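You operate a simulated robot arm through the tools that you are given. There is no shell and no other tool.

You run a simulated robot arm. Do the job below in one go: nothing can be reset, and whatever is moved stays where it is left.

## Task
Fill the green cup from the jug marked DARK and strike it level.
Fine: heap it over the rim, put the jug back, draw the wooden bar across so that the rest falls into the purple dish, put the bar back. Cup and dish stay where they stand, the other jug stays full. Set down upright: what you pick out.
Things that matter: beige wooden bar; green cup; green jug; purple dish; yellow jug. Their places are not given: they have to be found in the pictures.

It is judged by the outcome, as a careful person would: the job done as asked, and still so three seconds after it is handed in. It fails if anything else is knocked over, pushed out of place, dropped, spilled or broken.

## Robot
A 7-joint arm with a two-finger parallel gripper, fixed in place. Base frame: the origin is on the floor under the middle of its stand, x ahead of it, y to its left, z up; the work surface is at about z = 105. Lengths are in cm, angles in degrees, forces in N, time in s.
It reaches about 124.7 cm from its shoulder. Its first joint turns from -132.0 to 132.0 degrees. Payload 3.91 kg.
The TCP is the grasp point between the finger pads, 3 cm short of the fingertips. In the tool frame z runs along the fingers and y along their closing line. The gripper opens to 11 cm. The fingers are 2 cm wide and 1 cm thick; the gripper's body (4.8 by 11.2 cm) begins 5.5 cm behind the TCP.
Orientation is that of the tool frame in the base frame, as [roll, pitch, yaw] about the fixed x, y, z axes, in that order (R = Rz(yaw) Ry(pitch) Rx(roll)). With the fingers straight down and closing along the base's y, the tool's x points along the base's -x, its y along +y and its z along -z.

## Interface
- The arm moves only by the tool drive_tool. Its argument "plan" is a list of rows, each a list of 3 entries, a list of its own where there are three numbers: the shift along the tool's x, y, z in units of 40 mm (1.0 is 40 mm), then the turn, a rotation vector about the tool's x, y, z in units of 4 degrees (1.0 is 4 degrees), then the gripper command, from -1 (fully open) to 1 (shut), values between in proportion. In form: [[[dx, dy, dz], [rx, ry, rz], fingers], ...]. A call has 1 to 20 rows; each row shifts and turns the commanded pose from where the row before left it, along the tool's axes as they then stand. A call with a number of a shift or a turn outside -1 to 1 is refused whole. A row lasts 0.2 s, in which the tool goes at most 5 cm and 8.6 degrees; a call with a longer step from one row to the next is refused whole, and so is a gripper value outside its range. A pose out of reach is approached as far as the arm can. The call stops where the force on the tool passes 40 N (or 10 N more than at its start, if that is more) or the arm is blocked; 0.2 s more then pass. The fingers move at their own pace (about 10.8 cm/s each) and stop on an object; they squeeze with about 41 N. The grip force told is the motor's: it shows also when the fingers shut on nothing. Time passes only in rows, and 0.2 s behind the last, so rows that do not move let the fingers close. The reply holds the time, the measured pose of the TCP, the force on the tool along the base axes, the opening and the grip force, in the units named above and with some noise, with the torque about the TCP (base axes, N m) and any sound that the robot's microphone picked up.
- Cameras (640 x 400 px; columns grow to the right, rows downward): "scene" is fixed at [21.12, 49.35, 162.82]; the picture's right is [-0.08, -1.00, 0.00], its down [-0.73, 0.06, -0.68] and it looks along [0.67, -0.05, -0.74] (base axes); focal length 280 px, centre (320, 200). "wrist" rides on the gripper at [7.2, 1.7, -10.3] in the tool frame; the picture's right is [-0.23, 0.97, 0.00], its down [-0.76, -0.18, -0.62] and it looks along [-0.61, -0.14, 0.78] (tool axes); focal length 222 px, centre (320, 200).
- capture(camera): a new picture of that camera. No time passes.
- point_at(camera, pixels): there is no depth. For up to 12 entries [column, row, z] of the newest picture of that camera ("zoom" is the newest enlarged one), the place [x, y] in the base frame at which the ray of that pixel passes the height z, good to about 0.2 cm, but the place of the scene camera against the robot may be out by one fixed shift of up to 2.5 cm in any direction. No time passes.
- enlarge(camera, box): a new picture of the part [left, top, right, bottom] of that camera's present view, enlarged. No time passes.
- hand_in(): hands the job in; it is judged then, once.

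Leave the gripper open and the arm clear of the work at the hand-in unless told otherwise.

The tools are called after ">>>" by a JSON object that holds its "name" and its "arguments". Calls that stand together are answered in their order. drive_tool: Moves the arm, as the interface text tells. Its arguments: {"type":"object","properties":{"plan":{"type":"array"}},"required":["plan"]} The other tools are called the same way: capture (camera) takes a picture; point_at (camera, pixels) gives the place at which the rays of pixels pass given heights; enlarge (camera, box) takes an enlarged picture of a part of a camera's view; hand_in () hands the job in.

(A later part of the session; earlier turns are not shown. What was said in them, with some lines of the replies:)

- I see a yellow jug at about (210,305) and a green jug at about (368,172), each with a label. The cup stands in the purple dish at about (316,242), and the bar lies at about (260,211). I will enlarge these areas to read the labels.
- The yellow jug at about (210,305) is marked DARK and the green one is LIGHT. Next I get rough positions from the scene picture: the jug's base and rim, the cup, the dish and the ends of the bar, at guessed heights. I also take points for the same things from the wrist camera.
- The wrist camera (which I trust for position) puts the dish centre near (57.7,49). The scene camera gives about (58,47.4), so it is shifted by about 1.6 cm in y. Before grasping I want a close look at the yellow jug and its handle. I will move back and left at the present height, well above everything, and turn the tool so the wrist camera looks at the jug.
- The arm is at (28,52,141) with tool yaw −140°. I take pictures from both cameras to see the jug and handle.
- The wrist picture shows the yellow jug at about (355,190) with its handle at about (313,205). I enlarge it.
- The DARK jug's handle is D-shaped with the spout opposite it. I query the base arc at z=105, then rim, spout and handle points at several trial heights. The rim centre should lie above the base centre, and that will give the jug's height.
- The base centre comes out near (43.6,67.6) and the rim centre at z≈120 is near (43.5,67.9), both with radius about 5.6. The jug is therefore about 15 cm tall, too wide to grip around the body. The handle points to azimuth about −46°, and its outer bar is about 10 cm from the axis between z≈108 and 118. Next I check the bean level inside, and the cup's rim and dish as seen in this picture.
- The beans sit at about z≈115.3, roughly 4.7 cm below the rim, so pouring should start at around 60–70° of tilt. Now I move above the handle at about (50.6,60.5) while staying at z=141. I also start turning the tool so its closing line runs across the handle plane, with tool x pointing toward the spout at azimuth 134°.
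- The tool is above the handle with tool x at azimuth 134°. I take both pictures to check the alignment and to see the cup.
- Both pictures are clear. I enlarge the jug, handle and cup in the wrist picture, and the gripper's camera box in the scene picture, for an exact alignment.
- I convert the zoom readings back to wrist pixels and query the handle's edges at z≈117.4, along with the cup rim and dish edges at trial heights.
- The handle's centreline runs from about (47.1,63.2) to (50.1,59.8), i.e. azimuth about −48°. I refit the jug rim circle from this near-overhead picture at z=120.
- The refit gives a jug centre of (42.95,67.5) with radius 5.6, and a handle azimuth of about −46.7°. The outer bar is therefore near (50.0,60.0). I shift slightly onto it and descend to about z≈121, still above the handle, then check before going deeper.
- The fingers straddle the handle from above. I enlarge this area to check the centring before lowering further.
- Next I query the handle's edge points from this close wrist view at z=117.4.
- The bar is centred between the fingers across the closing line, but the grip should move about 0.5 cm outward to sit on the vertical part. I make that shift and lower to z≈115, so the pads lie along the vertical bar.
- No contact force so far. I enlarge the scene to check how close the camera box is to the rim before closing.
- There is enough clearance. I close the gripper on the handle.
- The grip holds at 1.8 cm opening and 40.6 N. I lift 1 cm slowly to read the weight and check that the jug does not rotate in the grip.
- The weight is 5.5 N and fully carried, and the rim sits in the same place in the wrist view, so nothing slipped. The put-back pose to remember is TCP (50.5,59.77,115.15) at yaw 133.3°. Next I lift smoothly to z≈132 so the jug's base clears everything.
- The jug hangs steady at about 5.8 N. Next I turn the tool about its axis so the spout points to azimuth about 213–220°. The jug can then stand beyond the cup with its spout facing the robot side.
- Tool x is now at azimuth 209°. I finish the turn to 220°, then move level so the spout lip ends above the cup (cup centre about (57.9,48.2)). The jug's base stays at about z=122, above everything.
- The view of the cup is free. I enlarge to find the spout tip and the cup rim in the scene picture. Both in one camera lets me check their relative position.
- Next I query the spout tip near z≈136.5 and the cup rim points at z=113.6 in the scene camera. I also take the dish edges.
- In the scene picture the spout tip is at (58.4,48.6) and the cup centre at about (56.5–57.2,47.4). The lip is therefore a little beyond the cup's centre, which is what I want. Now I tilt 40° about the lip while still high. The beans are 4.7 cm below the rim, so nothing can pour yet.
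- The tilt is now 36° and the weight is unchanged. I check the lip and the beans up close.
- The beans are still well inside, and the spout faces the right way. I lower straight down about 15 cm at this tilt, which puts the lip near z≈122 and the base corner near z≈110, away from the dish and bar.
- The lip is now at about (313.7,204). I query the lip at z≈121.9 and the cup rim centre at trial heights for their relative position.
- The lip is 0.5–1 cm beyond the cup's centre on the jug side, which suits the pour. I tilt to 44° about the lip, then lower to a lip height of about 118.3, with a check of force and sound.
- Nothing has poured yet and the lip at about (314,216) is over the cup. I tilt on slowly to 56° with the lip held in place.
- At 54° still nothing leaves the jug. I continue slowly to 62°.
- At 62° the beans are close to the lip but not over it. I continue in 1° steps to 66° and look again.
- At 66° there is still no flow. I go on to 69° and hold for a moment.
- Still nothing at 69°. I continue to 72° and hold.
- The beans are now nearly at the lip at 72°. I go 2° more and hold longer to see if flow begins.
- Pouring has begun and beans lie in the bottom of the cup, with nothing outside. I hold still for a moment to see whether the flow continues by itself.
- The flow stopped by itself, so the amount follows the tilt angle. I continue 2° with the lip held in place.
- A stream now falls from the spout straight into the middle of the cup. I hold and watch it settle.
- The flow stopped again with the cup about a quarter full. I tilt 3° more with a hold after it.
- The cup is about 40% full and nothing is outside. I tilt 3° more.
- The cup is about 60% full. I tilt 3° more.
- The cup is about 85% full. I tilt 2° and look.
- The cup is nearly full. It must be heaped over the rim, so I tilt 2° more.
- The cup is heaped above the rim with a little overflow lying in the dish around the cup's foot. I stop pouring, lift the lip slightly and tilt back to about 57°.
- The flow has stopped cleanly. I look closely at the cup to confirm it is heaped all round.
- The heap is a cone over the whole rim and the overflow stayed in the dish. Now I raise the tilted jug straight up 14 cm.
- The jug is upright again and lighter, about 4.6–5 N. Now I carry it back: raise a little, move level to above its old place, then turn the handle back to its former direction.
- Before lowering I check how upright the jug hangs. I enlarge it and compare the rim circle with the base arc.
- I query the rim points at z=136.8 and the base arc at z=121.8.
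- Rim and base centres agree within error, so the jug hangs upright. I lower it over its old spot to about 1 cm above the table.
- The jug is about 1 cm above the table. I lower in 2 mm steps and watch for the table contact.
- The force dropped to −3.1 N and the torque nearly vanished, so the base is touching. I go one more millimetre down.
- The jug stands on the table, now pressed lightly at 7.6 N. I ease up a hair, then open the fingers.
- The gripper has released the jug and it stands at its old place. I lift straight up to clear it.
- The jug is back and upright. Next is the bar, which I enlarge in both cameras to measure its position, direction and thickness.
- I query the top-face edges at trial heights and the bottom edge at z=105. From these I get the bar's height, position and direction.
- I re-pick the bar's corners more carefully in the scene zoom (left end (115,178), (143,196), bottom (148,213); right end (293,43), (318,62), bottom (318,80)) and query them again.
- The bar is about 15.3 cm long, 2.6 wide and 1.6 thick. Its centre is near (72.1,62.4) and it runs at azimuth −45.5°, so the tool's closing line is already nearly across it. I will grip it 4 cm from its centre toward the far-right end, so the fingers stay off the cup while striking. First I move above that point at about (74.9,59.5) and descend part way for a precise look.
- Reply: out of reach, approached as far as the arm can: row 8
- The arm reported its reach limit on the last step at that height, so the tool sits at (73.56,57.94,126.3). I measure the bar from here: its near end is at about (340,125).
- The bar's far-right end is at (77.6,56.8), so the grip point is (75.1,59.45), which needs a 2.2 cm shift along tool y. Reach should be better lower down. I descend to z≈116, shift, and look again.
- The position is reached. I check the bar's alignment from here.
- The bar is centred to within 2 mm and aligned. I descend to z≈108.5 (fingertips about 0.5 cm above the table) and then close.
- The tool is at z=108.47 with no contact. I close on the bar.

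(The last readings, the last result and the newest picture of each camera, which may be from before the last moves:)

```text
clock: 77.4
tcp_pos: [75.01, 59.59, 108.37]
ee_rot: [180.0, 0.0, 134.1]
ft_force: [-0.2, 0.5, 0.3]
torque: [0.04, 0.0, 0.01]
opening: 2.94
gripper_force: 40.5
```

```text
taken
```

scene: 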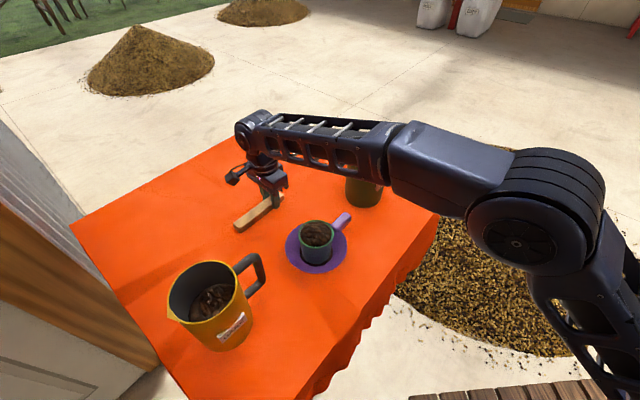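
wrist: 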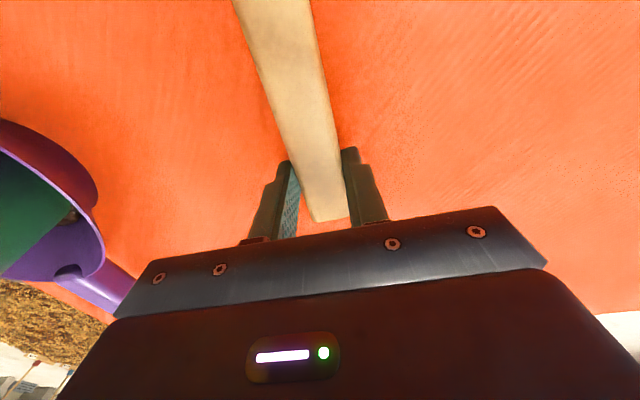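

The bar is gripped at 2.94 cm opening. The put-back pose is TCP (75.03,59.5,108.4), yaw 134.1°. I lift it to z≈122 and bring it level to the far side of the cup, with the bar parallel to its start direction and the fingers clear of the cup.

>>> {"name": "drive_tool", "arguments": {"plan": [[[0, 0, -0.2], [0, 0, 0], 1], [[0, 0, -0.6], [0, 0, 0], 1], [[0, 0, -0.8], [0, 0, 0], 1], [[0, 0, -0.8], [0, 0, 0], 1], [[0, 0, -0.6], [0, 0, 0], 1], [[0, 0, -0.4], [0, 0, 0], 1], [[-0.1115, -0.685, 0], [0, 0, 0], 1], [[-0.1115, -0.685, 0], [0, 0, 0], 1], [[-0.1115, -0.685, 0], [0, 0, 0], 1], [[-0.1115, -0.685, 0], [0, 0, 0], 1], [[-0.1115, -0.685, 0], [0, 0, 0], 1], [[0, 0, 0], [0, 0, 0], 1]]}}

>>> {"name": "capture", "arguments": {"camera": "wrist"}}

>>> {"name": "capture", "arguments": {"camera": "scene"}}

```text
clock: 80.0
tcp_pos: [66.78, 48.13, 122.08]
ee_rot: [180.0, 0.0, 134.2]
ft_force: [-1.2, 0.4, -1.4]
torque: [-0.01, -0.05, 0.02]
opening: 2.89
gripper_force: 41.7
```

```text
taken
```

wrist: 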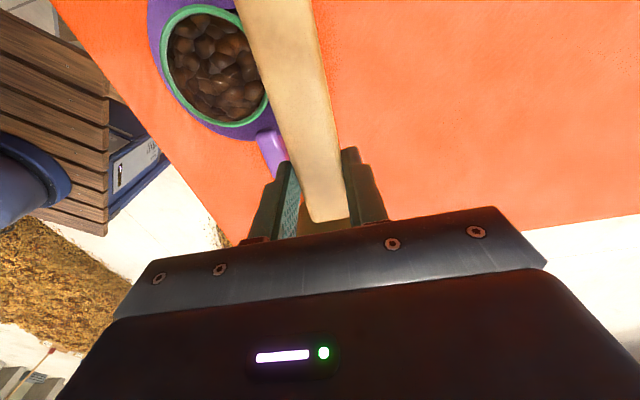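

```text
taken
```

scene: 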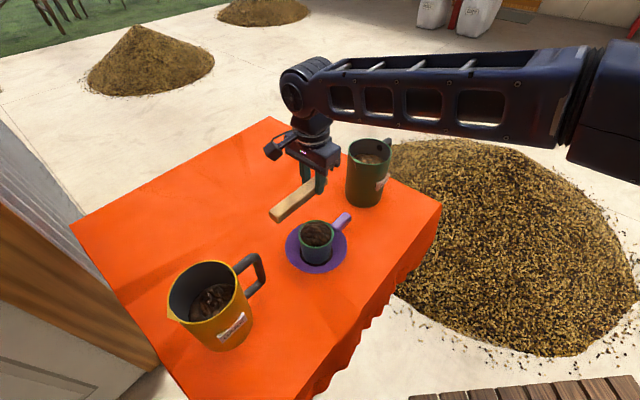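

The bar is next to the cup, with the cup's rim clear in the wrist view at about (215,65). I enlarge both views to refine the cup's centre and rim height.

>>> {"name": "enlarge", "arguments": {"camera": "wrist", "box": [130, 0, 330, 140]}}

>>> {"name": "enlarge", "arguments": {"camera": "scene", "box": [260, 160, 380, 280]}}

```text
2.86 times, centred on (230, 70) of wrist
```

zoom: 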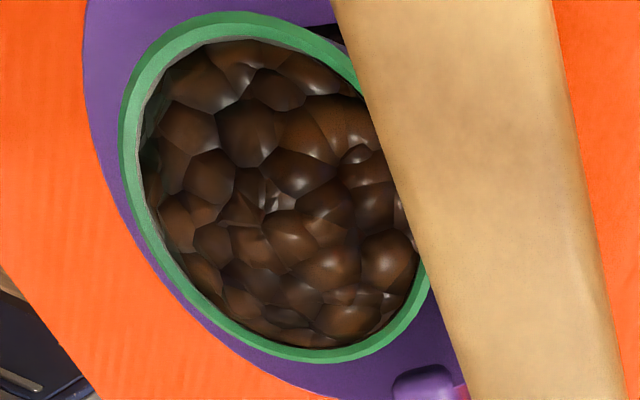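

```text
3.33 times, centred on (320, 220) of scene
```

zoom: 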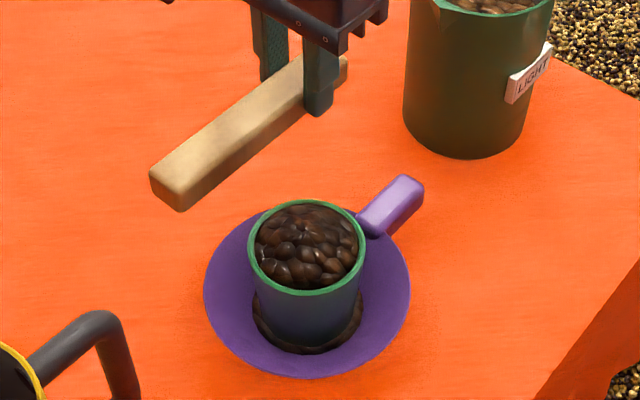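

I query five outer-rim points at two trial heights to fit the cup's circle.

>>> {"name": "point_at", "arguments": {"camera": "wrist", "pixels": [[159.4, 45.5, 113], [193.3, 3.9, 113], [230, 126.6, 113], [188, 109.2, 113], [268.5, 101.5, 113], [235.2, 15.8, 113], [159.4, 45.5, 114.5], [193.3, 3.9, 114.5], [230, 126.6, 114.5], [188, 109.2, 114.5], [268.5, 101.5, 114.5], [235.2, 15.8, 114.5]]}}

```text
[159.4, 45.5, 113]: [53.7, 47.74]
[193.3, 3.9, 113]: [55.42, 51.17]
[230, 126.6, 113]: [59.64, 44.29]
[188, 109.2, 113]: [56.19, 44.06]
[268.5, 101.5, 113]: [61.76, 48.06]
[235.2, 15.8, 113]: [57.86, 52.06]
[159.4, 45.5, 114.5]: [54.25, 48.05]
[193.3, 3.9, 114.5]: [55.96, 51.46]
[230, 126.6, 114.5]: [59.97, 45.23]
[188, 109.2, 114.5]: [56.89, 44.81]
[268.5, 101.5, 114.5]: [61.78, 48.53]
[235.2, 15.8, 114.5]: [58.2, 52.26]
```

The fit from three viewpoints agrees: cup centre (57.84,48.15), rim radius 3.94 and rim height z≈113.6. The bar's underside is about 3.4 cm below the TCP. I lower beside the cup to TCP z=118.0 (underside about 114.6). Then I move just far enough that the bar's edge overlaps only the outer rim, to feel for the rim height gently.

>>> {"name": "drive_tool", "arguments": {"plan": [[[0, 0, 0.5], [0, 0, 0], 1], [[0, 0, 0.4], [0, 0, 0], 1], [[0, 0, 0.12], [0, 0, 0], 1], [[0, -0.16, 0], [0, 0, 0], 1], [[0, -0.16, 0], [0, 0, 0], 1], [[0, 0, 0], [0, 0, 0], 1]]}}

>>> {"name": "capture", "arguments": {"camera": "wrist"}}

>>> {"name": "enlarge", "arguments": {"camera": "scene", "box": [270, 190, 370, 270]}}

```text
clock: 81.4
tcp_pos: [65.89, 47.25, 118.03]
ee_rot: [-180.0, 0.0, 134.1]
ft_force: [0.0, -0.5, -0.7]
torque: [-0.01, 0.0, -0.02]
opening: 2.89
gripper_force: 41.5
```

```text
taken
```

wrist: 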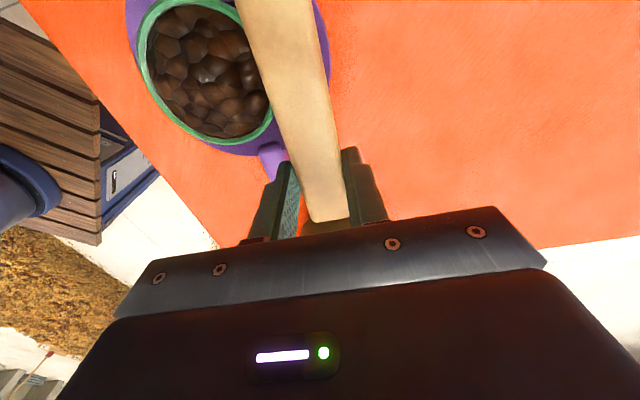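

```text
5.00 times, centred on (320, 230) of scene
```

zoom: 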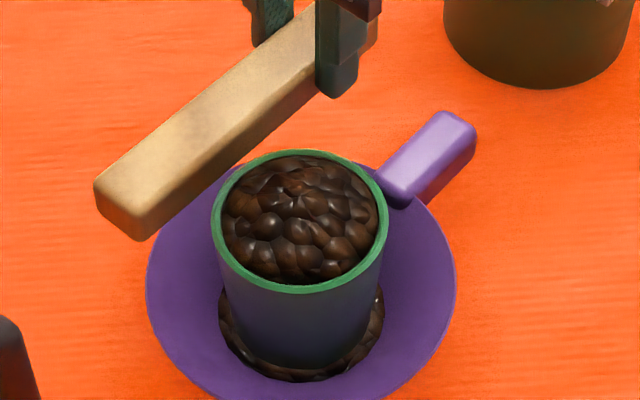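

There is no contact yet. I lower 3 mm, then go in small steps while watching force and torque.

>>> {"name": "drive_tool", "arguments": {"plan": [[[0, 0, 0.04], [0, 0, 0], 1], [[0, 0, 0.04], [0, 0, 0], 1], [[0, 0, 0], [0, 0, 0], 1]]}}

>>> {"name": "drive_tool", "arguments": {"plan": [[[0, 0, 0.025], [0, 0, 0], 1], [[0, 0, 0], [0, 0, 0], 1]]}}

>>> {"name": "drive_tool", "arguments": {"plan": [[[0, 0, 0.025], [0, 0, 0], 1], [[0, 0, 0], [0, 0, 0], 1]]}}

```text
clock: 82.2
tcp_pos: [65.94, 47.39, 117.66]
ee_rot: [180.0, 0.1, 134.1]
ft_force: [-0.1, -0.3, -0.5]
torque: [-0.04, 0.0, 0.02]
opening: 2.91
gripper_force: 40.8
```

```text
clock: 82.8
tcp_pos: [65.87, 47.43, 117.52]
ee_rot: [-180.0, 0.1, 134.2]
ft_force: [0.7, 0.3, -0.9]
torque: [0.0, -0.02, 0.01]
opening: 2.92
gripper_force: 40.8
```

```text
clock: 83.4
tcp_pos: [65.86, 47.35, 117.6]
ee_rot: [-180.0, 0.0, 134.0]
ft_force: [0.0, -0.2, -1.4]
torque: [0.01, -0.04, -0.04]
opening: 2.91
gripper_force: 40.7
```

No contact at commanded z≈117.5. I continue one step at a time.

>>> {"name": "drive_tool", "arguments": {"plan": [[[0, 0, 0.025], [0, 0, 0], 1], [[0, 0, 0], [0, 0, 0], 1]]}}

>>> {"name": "drive_tool", "arguments": {"plan": [[[0, 0, 0.025], [0, 0, 0], 1], [[0, 0, 0], [0, 0, 0], 1]]}}

```text
clock: 84.0
tcp_pos: [65.94, 47.4, 117.39]
ee_rot: [179.9, 0.0, 134.1]
ft_force: [-0.1, 1.3, 2.2]
torque: [0.12, 0.15, -0.04]
opening: 2.88
gripper_force: 40.6
```

```text
clock: 84.6
tcp_pos: [65.91, 47.42, 117.47]
ee_rot: [180.0, 0.0, 134.1]
ft_force: [4.5, 1.1, 13.6]
torque: [0.54, 0.62, -0.18]
opening: 2.9
gripper_force: 40.8
```

Contact came at commanded z≈117.42; the second step pressed 13.6 N, so I back off at once by 1.6 mm to just above the rim, then check that the cup did not shift.

>>> {"name": "drive_tool", "arguments": {"plan": [[[0, 0, -0.04], [0, 0, 0], 1], [[0, 0, 0], [0, 0, 0], 1]]}}

>>> {"name": "capture", "arguments": {"camera": "wrist"}}

>>> {"name": "enlarge", "arguments": {"camera": "scene", "box": [270, 190, 370, 270]}}

```text
clock: 85.2
tcp_pos: [65.87, 47.39, 117.39]
ee_rot: [-179.9, 0.0, 134.2]
ft_force: [0.6, -0.3, -0.1]
torque: [-0.05, 0.01, 0.01]
opening: 2.89
gripper_force: 41.6
```

```text
taken
```

wrist: 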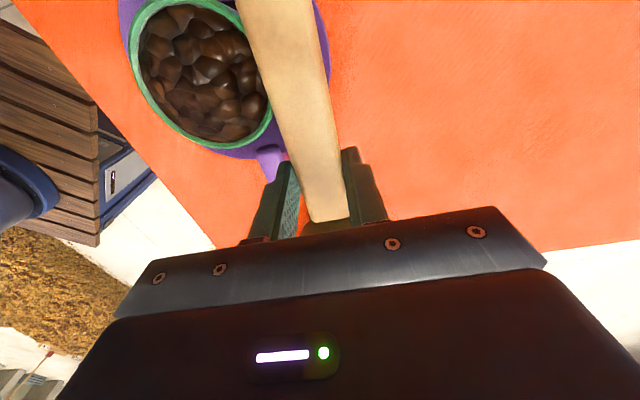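

```text
5.00 times, centred on (320, 230) of scene
```

zoom: 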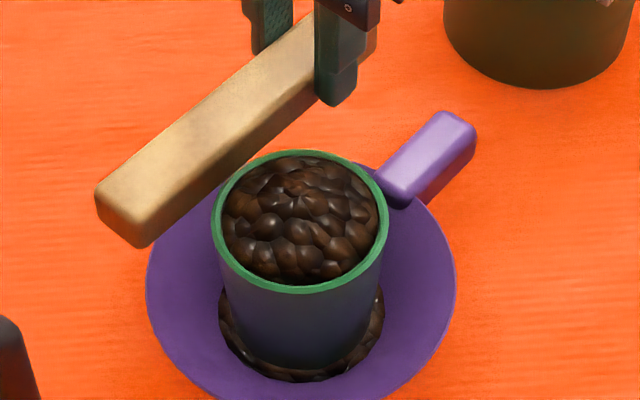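

The cup is unmoved in the picture and the bar is just above the rim with zero force. I begin the strike, drawing the bar slowly across toward the robot side (tool −y), 3 cm first.

>>> {"name": "drive_tool", "arguments": {"plan": [[[0, -0.05, 0], [0, 0, 0], 1], [[0, -0.075, 0], [0, 0, 0], 1], [[0, -0.075, 0], [0, 0, 0], 1], [[0, -0.075, 0], [0, 0, 0], 1], [[0, -0.075, 0], [0, 0, 0], 1], [[0, -0.075, 0], [0, 0, 0], 1], [[0, -0.075, 0], [0, 0, 0], 1], [[0, -0.075, 0], [0, 0, 0], 1], [[0, -0.075, 0], [0, 0, 0], 1], [[0, -0.075, 0], [0, 0, 0], 1]]}}

>>> {"name": "capture", "arguments": {"camera": "wrist"}}

>>> {"name": "enlarge", "arguments": {"camera": "scene", "box": [270, 190, 370, 280]}}

```text
clock: 87.4
tcp_pos: [63.67, 45.38, 117.55]
ee_rot: [180.0, 0.0, 134.2]
ft_force: [0.4, -0.2, 0.6]
torque: [-0.02, -0.03, 0.02]
opening: 2.88
gripper_force: 41.4
```

```text
taken
```

wrist: 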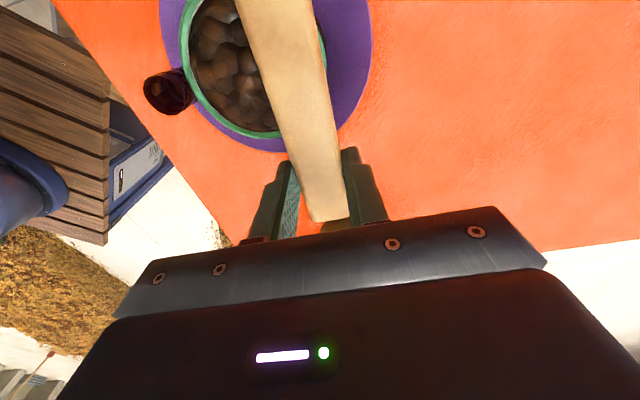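

```text
4.44 times, centred on (320, 235) of scene
```

zoom: 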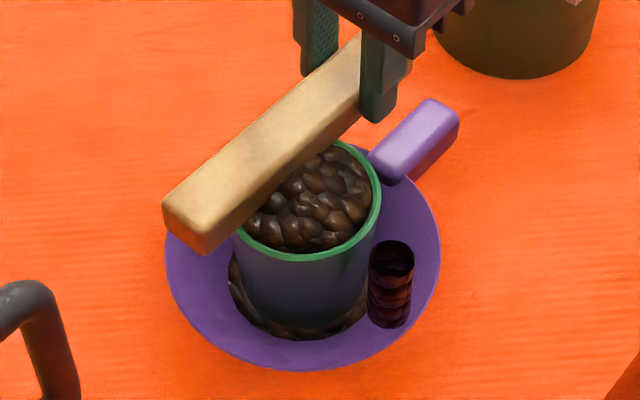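

The excess leaves as a stream on the leading side. I check where it lands relative to the dish: stream foot at zoom (390,320), i.e. scene (335.8,262).

>>> {"name": "point_at", "arguments": {"camera": "scene", "pixels": [[335.8, 262, 106], [335.8, 250, 112], [336, 247, 113.5], [284.9, 246.8, 107], [347.3, 246.8, 107]]}}

```text
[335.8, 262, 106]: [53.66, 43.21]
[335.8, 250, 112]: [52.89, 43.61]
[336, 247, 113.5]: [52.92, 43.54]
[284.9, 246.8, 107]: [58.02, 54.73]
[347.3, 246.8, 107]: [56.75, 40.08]
```

The stream lands about 5.7 cm from the dish centre, inside the 7.4 cm dish. I continue more slowly (1 cm/s).

>>> {"name": "drive_tool", "arguments": {"plan": [[[0, -0.05, 0], [0, 0, 0], 1], [[0, -0.05, 0], [0, 0, 0], 1], [[0, -0.05, 0], [0, 0, 0], 1], [[0, -0.05, 0], [0, 0, 0], 1], [[0, -0.05, 0], [0, 0, 0], 1], [[0, -0.05, 0], [0, 0, 0], 1], [[0, -0.05, 0], [0, 0, 0], 1], [[0, -0.05, 0], [0, 0, 0], 1], [[0, -0.05, 0], [0, 0, 0], 1], [[0, -0.05, 0], [0, 0, 0], 1]]}}

>>> {"name": "capture", "arguments": {"camera": "wrist"}}

>>> {"name": "enlarge", "arguments": {"camera": "scene", "box": [270, 190, 370, 280]}}

```text
clock: 89.6
tcp_pos: [62.34, 43.88, 117.54]
ee_rot: [179.9, 0.0, 134.1]
ft_force: [2.5, 2.2, 11.1]
torque: [0.47, 0.24, -0.2]
opening: 2.9
gripper_force: 41.4
```

```text
taken
```

wrist: 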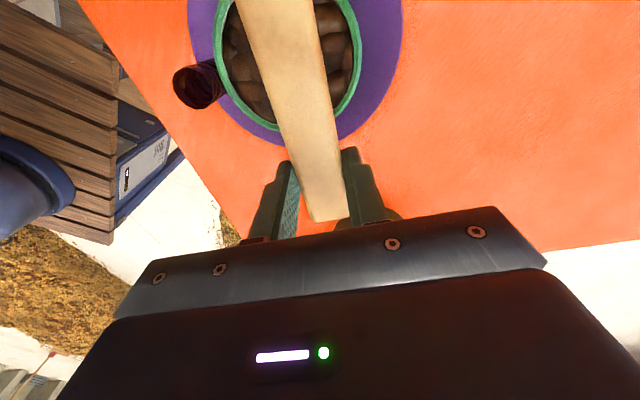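

```text
4.44 times, centred on (320, 235) of scene
```

zoom: 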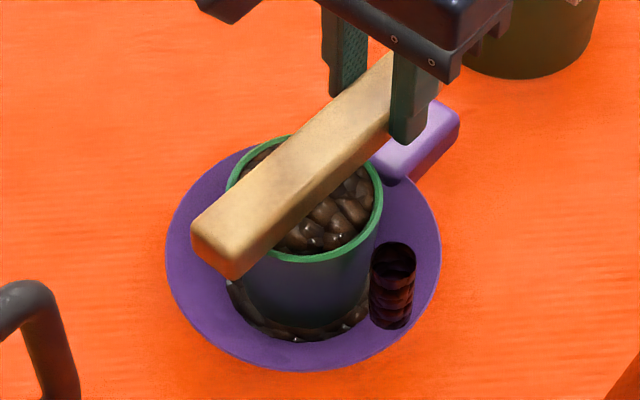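

The bar now presses the rim with 11 N, although the cup looks unmoved. I raise 1.2 mm to relieve this before continuing.

>>> {"name": "drive_tool", "arguments": {"plan": [[[0, 0, -0.03], [0, 0, 0], 1], [[0, 0, 0], [0, 0, 0], 1]]}}

```text
clock: 90.2
tcp_pos: [62.18, 43.82, 117.46]
ee_rot: [-179.9, 0.0, 134.2]
ft_force: [-0.9, 0.3, -0.5]
torque: [-0.03, -0.02, 0.0]
opening: 2.89
gripper_force: 41.3
```

Contact force is back to zero. I continue the draw and check the force after each short stretch.

>>> {"name": "drive_tool", "arguments": {"plan": [[[0, -0.05, 0], [0, 0, 0], 1], [[0, -0.05, 0], [0, 0, 0], 1], [[0, -0.05, 0], [0, 0, 0], 1], [[0, -0.05, 0], [0, 0, 0], 1], [[0, -0.05, 0], [0, 0, 0], 1]]}}

>>> {"name": "enlarge", "arguments": {"camera": "scene", "box": [270, 190, 370, 280]}}

```text
clock: 91.4
tcp_pos: [61.53, 43.26, 117.52]
ee_rot: [179.9, 0.0, 134.2]
ft_force: [0.6, -0.4, -0.9]
torque: [-0.02, -0.06, -0.02]
opening: 2.89
gripper_force: 41.3
```

```text
4.44 times, centred on (320, 235) of scene
```

zoom: 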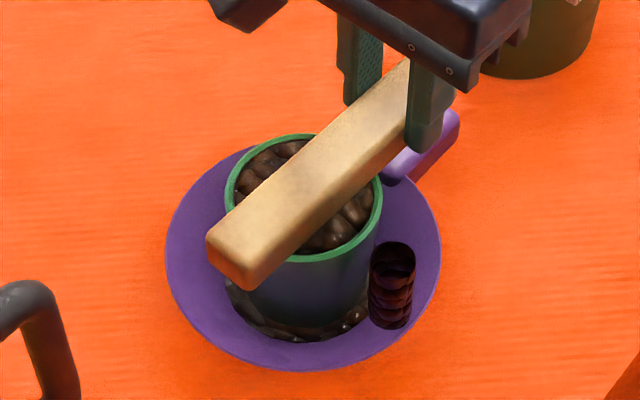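

There is no contact force and the stream still falls inside the dish. I continue.

>>> {"name": "drive_tool", "arguments": {"plan": [[[0, -0.05, 0], [0, 0, 0], 1], [[0, -0.05, 0], [0, 0, 0], 1], [[0, -0.05, 0], [0, 0, 0], 1], [[0, -0.05, 0], [0, 0, 0], 1], [[0, -0.05, 0], [0, 0, 0], 1], [[0, -0.05, 0], [0, 0, 0], 1], [[0, -0.05, 0], [0, 0, 0], 1], [[0, -0.05, 0], [0, 0, 0], 1]]}}

>>> {"name": "enlarge", "arguments": {"camera": "scene", "box": [270, 190, 370, 280]}}

```text
clock: 93.2
tcp_pos: [60.56, 42.12, 117.46]
ee_rot: [179.9, 0.0, 134.0]
ft_force: [-0.5, 0.5, -1.0]
torque: [-0.04, -0.06, -0.01]
opening: 2.93
gripper_force: 41.0
```

```text
4.44 times, centred on (320, 235) of scene
```

zoom: 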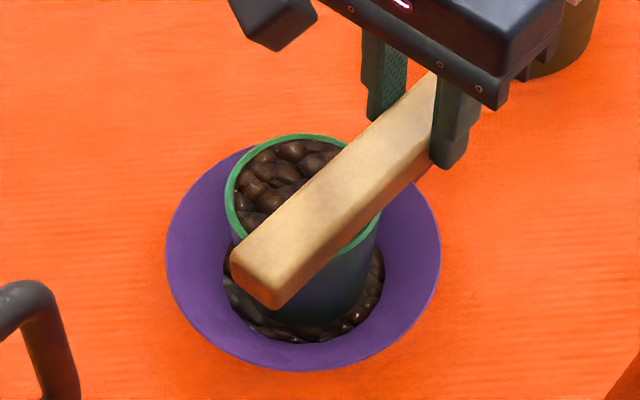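

The stream has ended and the beans behind the bar lie level with the rim. I finish the draw past the near rim.

>>> {"name": "drive_tool", "arguments": {"plan": [[[0, -0.05, 0], [0, 0, 0], 1], [[0, -0.05, 0], [0, 0, 0], 1], [[0, -0.05, 0], [0, 0, 0], 1], [[0, -0.05, 0], [0, 0, 0], 1], [[0, -0.05, 0], [0, 0, 0], 1], [[0, -0.05, 0], [0, 0, 0], 1], [[0, -0.05, 0], [0, 0, 0], 1], [[0, -0.05, 0], [0, 0, 0], 1], [[0, -0.05, 0], [0, 0, 0], 1], [[0, -0.05, 0], [0, 0, 0], 1], [[0, -0.05, 0], [0, 0, 0], 1], [[0, -0.05, 0], [0, 0, 0], 1], [[0, -0.05, 0], [0, 0, 0], 1], [[0, -0.05, 0], [0, 0, 0], 1], [[0, -0.05, 0], [0, 0, 0], 1], [[0, -0.05, 0], [0, 0, 0], 1], [[0, -0.05, 0], [0, 0, 0], 1], [[0, -0.05, 0], [0, 0, 0], 1], [[0, -0.05, 0], [0, 0, 0], 1], [[0, 0, 0], [0, 0, 0], 1]]}}

>>> {"name": "capture", "arguments": {"camera": "wrist"}}

>>> {"name": "enlarge", "arguments": {"camera": "scene", "box": [270, 190, 370, 280]}}

```text
clock: 97.4
tcp_pos: [57.92, 39.53, 117.53]
ee_rot: [-180.0, 0.1, 134.3]
ft_force: [0.2, 0.6, -0.6]
torque: [0.01, -0.03, 0.05]
opening: 2.89
gripper_force: 41.7
```

```text
taken
```

wrist: 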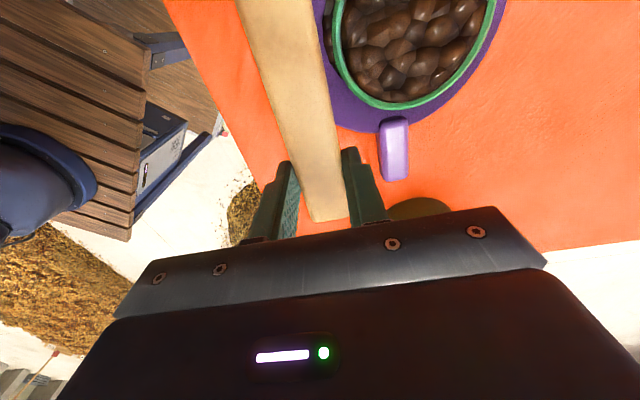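

```text
4.44 times, centred on (320, 235) of scene
```

zoom: 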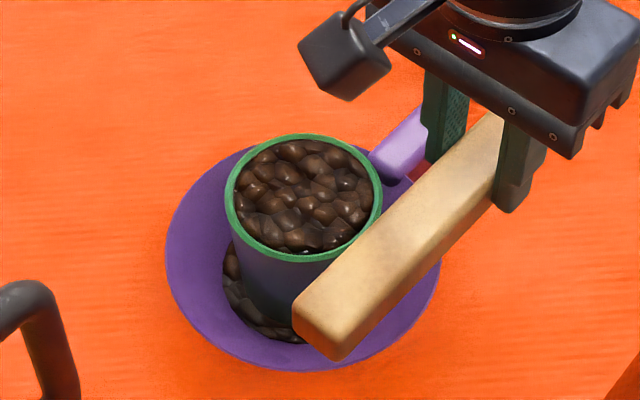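

The cup now looks struck level. I raise the bar clear and look from above before putting it back.

>>> {"name": "drive_tool", "arguments": {"plan": [[[0, 0, -0.3], [0, 0, 0], 1], [[0, 0, -0.7], [0, 0, 0], 1], [[0, 0, -0.7], [0, 0, 0], 1], [[0, 0, 0], [0, 0, 0], 1]]}}

>>> {"name": "capture", "arguments": {"camera": "wrist"}}

>>> {"name": "enlarge", "arguments": {"camera": "wrist", "box": [300, 0, 540, 150]}}

>>> {"name": "enlarge", "arguments": {"camera": "scene", "box": [276, 200, 356, 280]}}

```text
clock: 98.4
tcp_pos: [57.68, 39.58, 124.32]
ee_rot: [180.0, 0.1, 134.3]
ft_force: [-0.2, 0.3, -1.3]
torque: [-0.03, -0.02, 0.02]
opening: 2.91
gripper_force: 41.1
```

```text
taken
```

wrist: 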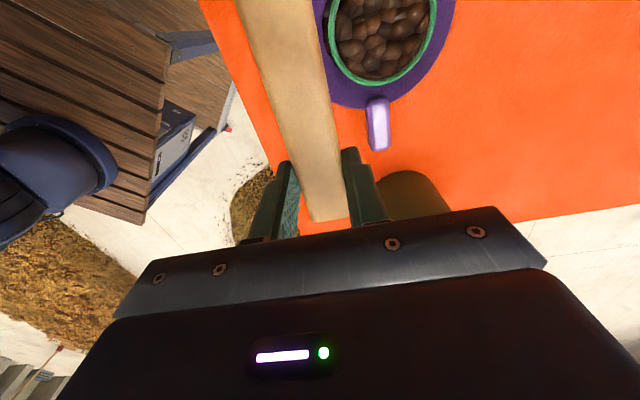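

```text
2.67 times, centred on (420, 75) of wrist
```

zoom: 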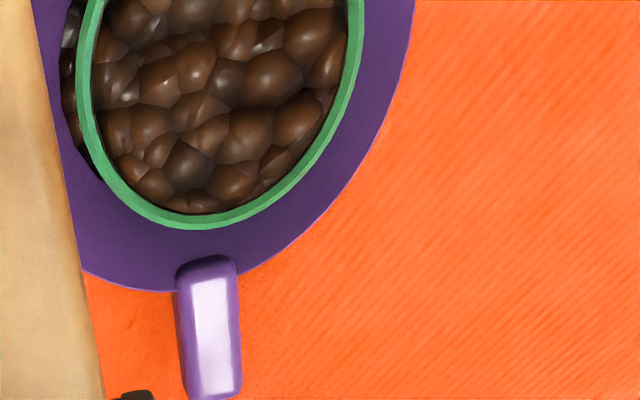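

```text
5.00 times, centred on (316, 240) of scene
```

zoom: 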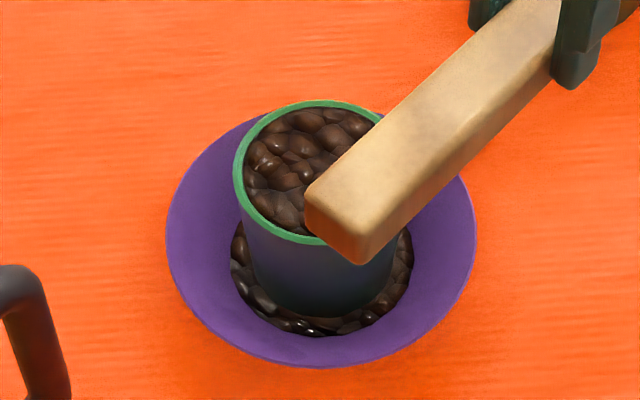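

The cup is full and level, and all the excess lies in the dish around its foot. Now I take the bar back: down 2 cm, then level along the exact reverse of my shifts to above its old place.

>>> {"name": "drive_tool", "arguments": {"plan": [[[0, 0, 0.5], [0, 0, 0], 1], [[0.02875, 0.3285, 0], [0, 0, 0], 1], [[0.0558, 0.657, 0], [0, 0, 0], 1], [[0.0558, 0.657, 0], [0, 0, 0], 1], [[0.0558, 0.657, 0], [0, 0, 0], 1], [[0.0558, 0.657, 0], [0, 0, 0], 1], [[0.0558, 0.657, 0], [0, 0, 0], 1], [[0.0558, 0.657, 0], [0, 0, 0], 1], [[0.0558, 0.657, 0], [0, 0, 0], 1], [[0.0558, 0.657, 0], [0, 0, 0], 1], [[0.0558, 0.657, 0], [0, 0, 0], 1], [[0.0265, 0.3285, 0], [0, 0, 0], 1], [[0, 0, 0], [0, 0, 0], 1]]}}

>>> {"name": "capture", "arguments": {"camera": "wrist"}}

>>> {"name": "capture", "arguments": {"camera": "scene"}}

```text
clock: 101.2
tcp_pos: [75.05, 59.58, 122.32]
ee_rot: [-180.0, 0.0, 134.2]
ft_force: [-1.4, 0.2, -1.5]
torque: [-0.03, -0.03, -0.02]
opening: 2.91
gripper_force: 40.9
```

```text
taken
```

wrist: 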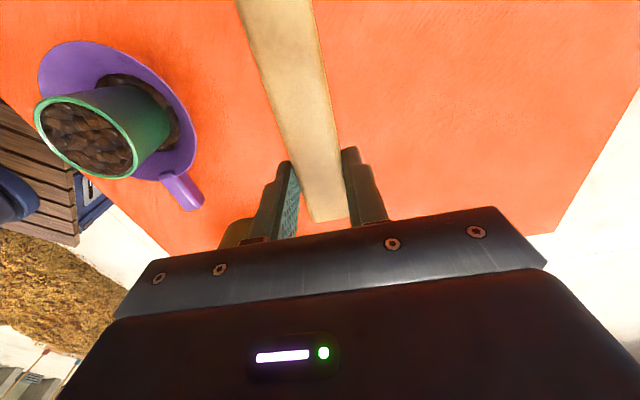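

```text
taken
```

scene: 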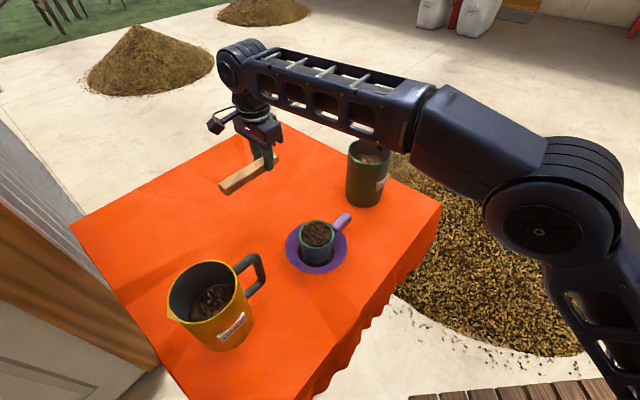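

The bar is above its old place at (75.05,59.58). I lower it to just above the table.

>>> {"name": "drive_tool", "arguments": {"plan": [[[0, 0, 0.4], [0, 0, 0], 1], [[0, 0, 0.7], [0, 0, 0], 1], [[0, 0, 0.7], [0, 0, 0], 1], [[0, 0, 0.7], [0, 0, 0], 1], [[0, 0, 0.5], [0, 0, 0], 1], [[0, 0, 0.3], [0, 0, 0], 1], [[0, 0, 0.08], [0, 0, 0], 1], [[0, 0, 0], [0, 0, 0], 1]]}}

>>> {"name": "drive_tool", "arguments": {"plan": [[[0, 0, 0.03], [0, 0, 0], 1], [[0, 0, 0], [0, 0, 0], 1]]}}

```text
clock: 103.0
tcp_pos: [74.94, 59.46, 108.9]
ee_rot: [180.0, 0.0, 134.2]
ft_force: [1.0, -0.9, -0.5]
torque: [-0.02, -0.02, 0.03]
opening: 2.9
gripper_force: 41.3
```

```text
clock: 103.6
tcp_pos: [75.08, 59.44, 108.82]
ee_rot: [-180.0, 0.0, 134.3]
ft_force: [-0.4, 0.4, -0.1]
torque: [-0.03, -0.03, 0.03]
opening: 2.9
gripper_force: 40.8
```

>>> {"name": "drive_tool", "arguments": {"plan": [[[0, 0, 0.025], [0, 0, 0], 1], [[0, 0, 0], [0, 0, 0], 1]]}}

>>> {"name": "drive_tool", "arguments": {"plan": [[[0, 0, 0.025], [0, 0, 0], 1], [[0, 0, 0], [0, 0, 0], 1]]}}

```text
clock: 104.2
tcp_pos: [75.04, 59.43, 108.71]
ee_rot: [-180.0, 0.0, 134.1]
ft_force: [-0.2, -0.9, -0.4]
torque: [-0.02, -0.03, 0.0]
opening: 2.91
gripper_force: 40.9
```

```text
clock: 104.8
tcp_pos: [75.06, 59.41, 108.63]
ee_rot: [-180.0, -0.1, 134.0]
ft_force: [-0.1, 0.7, -1.5]
torque: [-0.03, -0.04, -0.01]
opening: 2.92
gripper_force: 40.3
```

There is still no table contact. I continue in 1 mm steps.

>>> {"name": "drive_tool", "arguments": {"plan": [[[0, 0, 0.025], [0, 0, 0], 1], [[0, 0, 0], [0, 0, 0], 1]]}}

>>> {"name": "drive_tool", "arguments": {"plan": [[[0, 0, 0.015], [0, 0, 0], 1], [[0, 0, 0], [0, 0, 0], 1]]}}

```text
clock: 105.4
tcp_pos: [74.98, 59.51, 108.6]
ee_rot: [-180.0, 0.0, 134.1]
ft_force: [0.3, 0.8, -0.8]
torque: [-0.03, -0.05, 0.0]
opening: 2.93
gripper_force: 41.6
```

```text
clock: 106.0
tcp_pos: [75.12, 59.38, 108.51]
ee_rot: [180.0, 0.0, 134.0]
ft_force: [0.4, 0.6, -1.7]
torque: [-0.04, -0.04, 0.01]
opening: 2.88
gripper_force: 40.7
```

>>> {"name": "drive_tool", "arguments": {"plan": [[[0, 0, 0.02], [0, 0, 0], 1], [[0, 0, 0], [0, 0, 0], 1]]}}

>>> {"name": "capture", "arguments": {"camera": "wrist"}}

```text
clock: 106.6
tcp_pos: [75.14, 59.47, 108.42]
ee_rot: [179.9, 0.0, 134.2]
ft_force: [-0.8, 0.4, 8.0]
torque: [-0.24, -0.23, -0.02]
opening: 2.89
gripper_force: 41.1
```

```text
taken
```

wrist: 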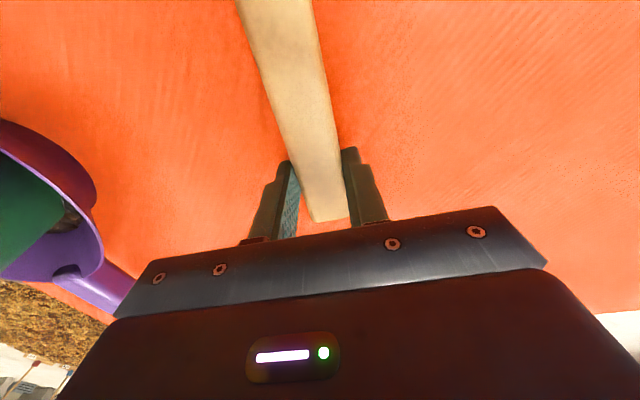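

The bar rests on the table (contact 8 N, same height as when gripped). I ease up slightly and open the fingers.

>>> {"name": "drive_tool", "arguments": {"plan": [[[0, 0, -0.015], [0, 0, 0], 1], [[0, 0, 0], [0, 0, 0], 0.35], [[0, 0, 0], [0, 0, 0], 0], [[0, 0, 0], [0, 0, 0], -0.2], [[0, 0, 0], [0, 0, 0], -0.2]]}}

>>> {"name": "drive_tool", "arguments": {"plan": [[[0, 0, -0.3], [0, 0, 0], -0.2], [[0, 0, -0.6], [0, 0, 0], -0.2], [[0, 0, -0.8], [0, 0, 0], -0.2], [[0, 0, -0.8], [0, 0, 0], -0.2], [[0, 0, -0.8], [0, 0, 0], -0.2], [[0, 0, 0], [0, 0, 0], -0.2]]}}

>>> {"name": "capture", "arguments": {"camera": "wrist"}}

>>> {"name": "capture", "arguments": {"camera": "scene"}}

```text
clock: 107.8
tcp_pos: [75.05, 59.48, 108.43]
ee_rot: [-179.9, 0.1, 134.2]
ft_force: [-0.1, -0.1, 0.5]
torque: [0.02, 0.01, 0.01]
opening: 6.59
gripper_force: 0.0
```

```text
clock: 109.2
tcp_pos: [74.99, 59.35, 121.61]
ee_rot: [-180.0, 0.0, 134.1]
ft_force: [0.8, 1.3, 0.1]
torque: [0.0, 0.01, -0.04]
opening: 6.6
gripper_force: 0.0
```

```text
taken
```

wrist: 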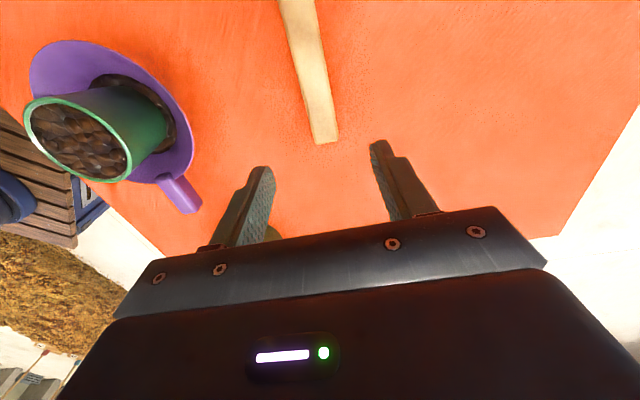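

```text
taken
```

scene: 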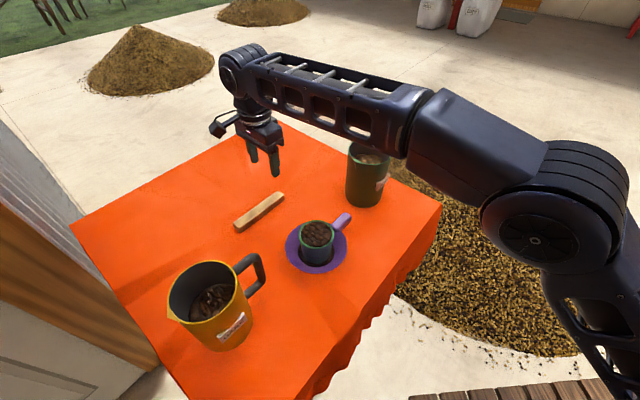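

The bar lies where it was. I look closely at cup, dish, table and jug for level, spills and displacement.

>>> {"name": "enlarge", "arguments": {"camera": "scene", "box": [276, 200, 356, 280]}}

>>> {"name": "enlarge", "arguments": {"camera": "scene", "box": [150, 170, 380, 360]}}

>>> {"name": "enlarge", "arguments": {"camera": "wrist", "box": [0, 30, 220, 220]}}

```text
5.00 times, centred on (316, 240) of scene
```

zoom: 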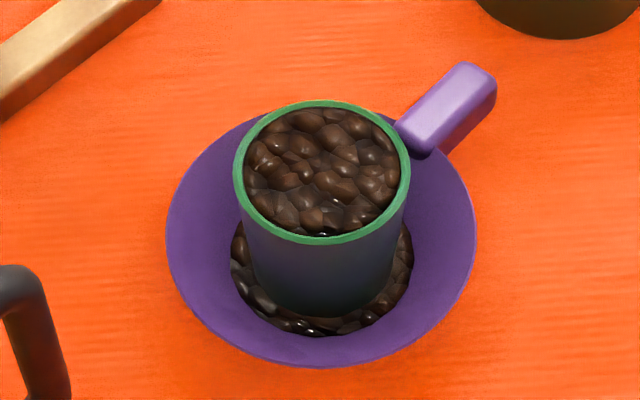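

```text
2.11 times, centred on (265, 265) of scene
```

zoom: 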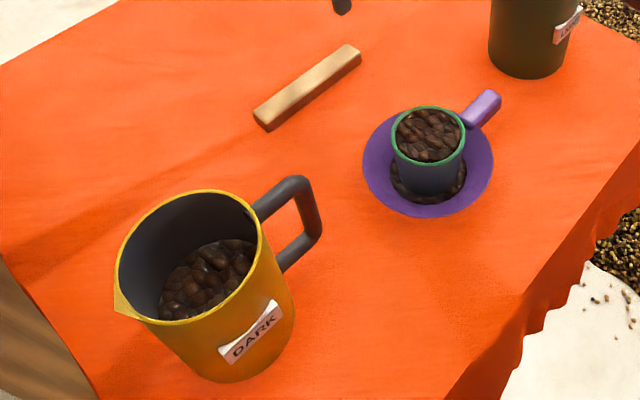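

```text
2.11 times, centred on (110, 125) of wrist
```

zoom: 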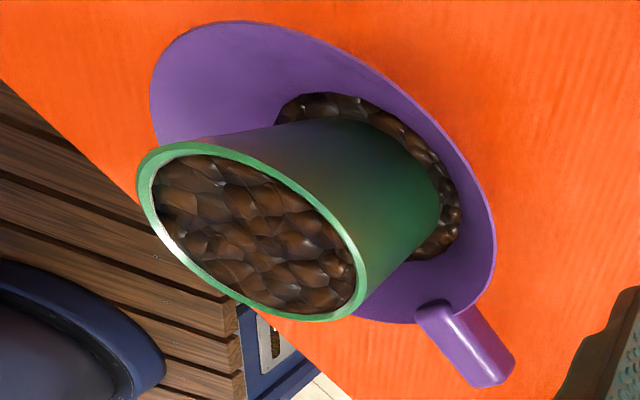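

Bar, jugs and dish are in place and the table is clean. I want to check the cup's level from nearly straight above, so I move the empty gripper back toward its starting pose, high above everything.

>>> {"name": "drive_tool", "arguments": {"plan": [[[0, 0, -0.5], [0, 0, 0], -0.5], [[0, 0, -0.4], [0, 0, 0], -0.5], [[0, -0.753, 0], [0, 0, 0], -1], [[0, -0.753, 0], [0, 0, 0], -1], [[0, -0.753, 0], [0, 0, 0], -1], [[0, -0.753, 0], [0, 0, 0], -1], [[0, -0.753, 0], [0, 0, 0], -1], [[0, -0.753, 0], [0, 0, 0], -1], [[0, -0.753, 0], [0, 0, 0], -1], [[0, -0.753, 0], [0, 0, 0], -1], [[0, -0.753, 0], [0, 0, 0], -1], [[0, 0, -0.9], [0, 0, 0], -1], [[0, 0, -0.9], [0, 0, 0], -1], [[0, 0, 0], [0, 0, 0], -1]]}}

>>> {"name": "drive_tool", "arguments": {"plan": [[[0, 0, 0], [0, 0, -1], -1], [[0, 0, 0], [0, 0, -1], -1], [[0, 0, 0], [0, 0, -1], -1], [[0, 0, 0], [0, 0, -1], -1], [[0, 0, 0], [0, 0, -1], -1], [[0, 0, 0], [0, 0, -1], -1], [[0, 0, 0], [0, 0, -1], -1], [[0, 0, 0], [0, 0, -1], -1], [[0, 0, 0], [0, 0, -1], -1], [[0, 0, 0], [0, 0, -1], -1], [[0, 0, 0], [0, 0, -1], -1], [[0, 0, 0], [0, 0, -0.45], -1], [[0, 0, 0], [0, 0, 0], -1]]}}

>>> {"name": "capture", "arguments": {"camera": "wrist"}}

>>> {"name": "enlarge", "arguments": {"camera": "wrist", "box": [300, 10, 440, 150]}}

>>> {"name": "capture", "arguments": {"camera": "scene"}}

```text
clock: 112.2
tcp_pos: [55.61, 40.55, 132.59]
ee_rot: [179.9, 0.0, 134.1]
ft_force: [-0.1, 0.2, 0.3]
torque: [0.0, -0.03, 0.01]
opening: 11.01
gripper_force: 0.1
```

```text
clock: 115.0
tcp_pos: [55.64, 40.58, 132.38]
ee_rot: [-180.0, -0.1, 180.0]
ft_force: [0.1, 0.9, 0.8]
torque: [0.02, -0.01, 0.03]
opening: 10.98
gripper_force: 0.1
```

```text
taken
```

wrist: 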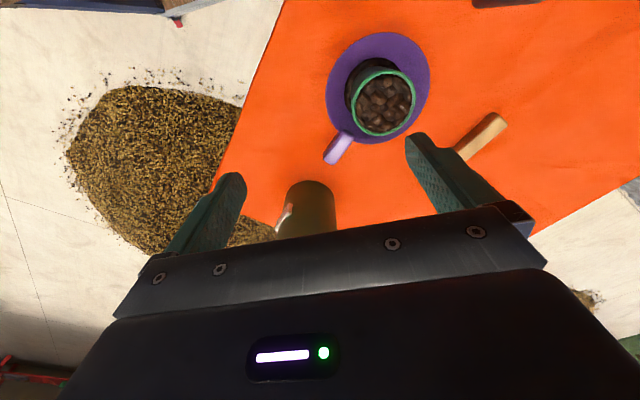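

```text
2.86 times, centred on (370, 80) of wrist
```

zoom: 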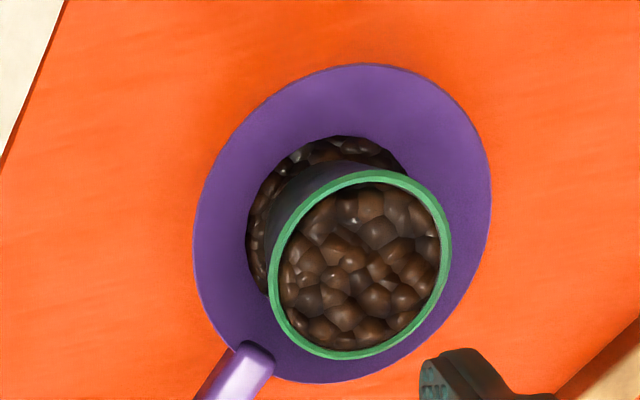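

```text
taken
```

scene: 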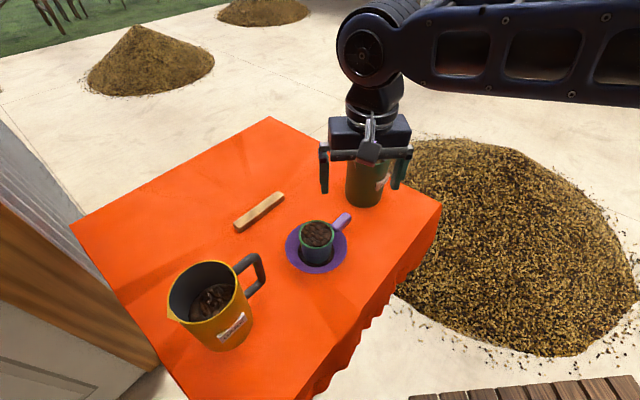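

From above the cup looks full and level. I magnify it further to see whether any inner wall shows below the rim.

>>> {"name": "enlarge", "arguments": {"camera": "wrist", "box": [350, 60, 420, 140]}}

>>> {"name": "enlarge", "arguments": {"camera": "scene", "box": [294, 212, 338, 256]}}

```text
5.00 times, centred on (385, 100) of wrist
```

zoom: 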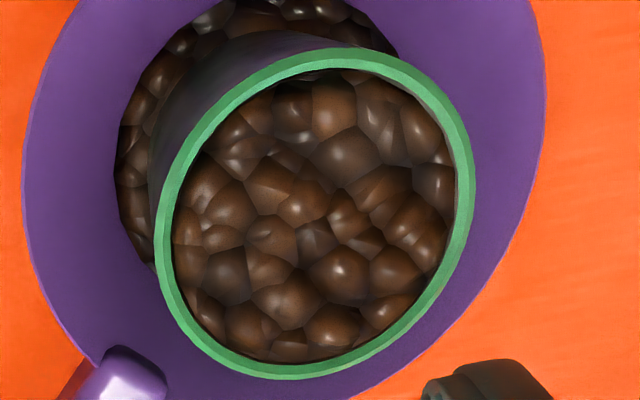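

```text
9.09 times, centred on (316, 234) of scene
```

zoom: 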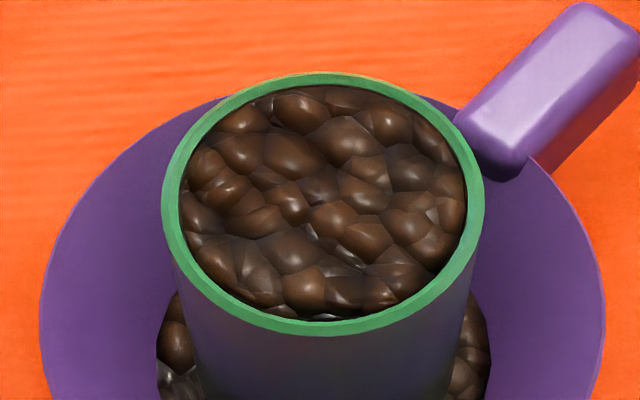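

The beans meet the rim all round and lie flat, with nothing on the table. I raise the open gripper to its starting height, clear of the work, and wait briefly.

>>> {"name": "drive_tool", "arguments": {"plan": [[[0, 0, -0.8], [0, 0, 0], -1], [[0, 0, -0.8], [0, 0, 0], -1], [[0, 0, -0.55], [0, 0, 0], -1], [[0, 0, 0], [0, 0, 0], -1], [[0, 0, 0], [0, 0, 0], -1]]}}

>>> {"name": "capture", "arguments": {"camera": "scene"}}

>>> {"name": "capture", "arguments": {"camera": "wrist"}}

```text
clock: 116.2
tcp_pos: [55.56, 40.57, 140.86]
ee_rot: [179.9, -0.1, 179.9]
ft_force: [0.3, -0.3, -0.6]
torque: [0.01, 0.03, -0.01]
opening: 11.01
gripper_force: 0.1
```

```text
taken
```

scene: 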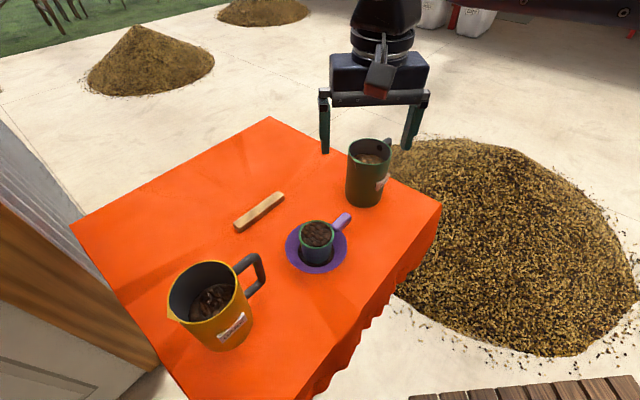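

```text
taken
```

wrist: 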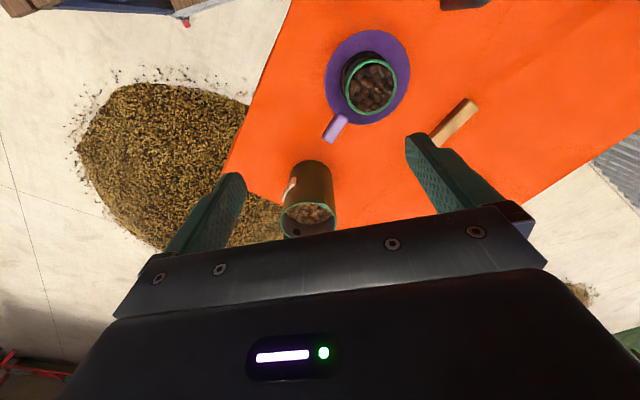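

Compared with the first pictures, both jugs, the bar, the dish and the cup stand in the same places. The cup is full of dark beans struck level, the excess is in the dish, the LIGHT jug is untouched, and the gripper is open and clear. I hand the job in.

>>> {"name": "hand_in", "arguments": {}}

```text
The job is handed in.
```

The green cup is filled with DARK beans from the yellow jug and struck level. The job is handed in; no result has come back yet.

- **Pour:** I heaped the cup over its rim. A little overflow fell into the purple dish, and none on the table.
- **Strike:** The bar took the rest off into the dish. From above, the beans meet the rim all round. One slanted view showed the side nearest the robot perhaps a few millimetres low, so "level" is good but not perfect there.
- **Contact:** The bar pressed the rim twice, at about 14 N and 11 N, before I backed it off. The cup did not visibly move either time.
- **Put back:** The yellow jug stands upright and the bar lies flat, both within a few millimetres of their old places.
- **Rest of the table:** The cup and dish stand where they were, and the LIGHT jug was not touched.
- **Arm:** The gripper is open and back at its starting pose, clear of the work.
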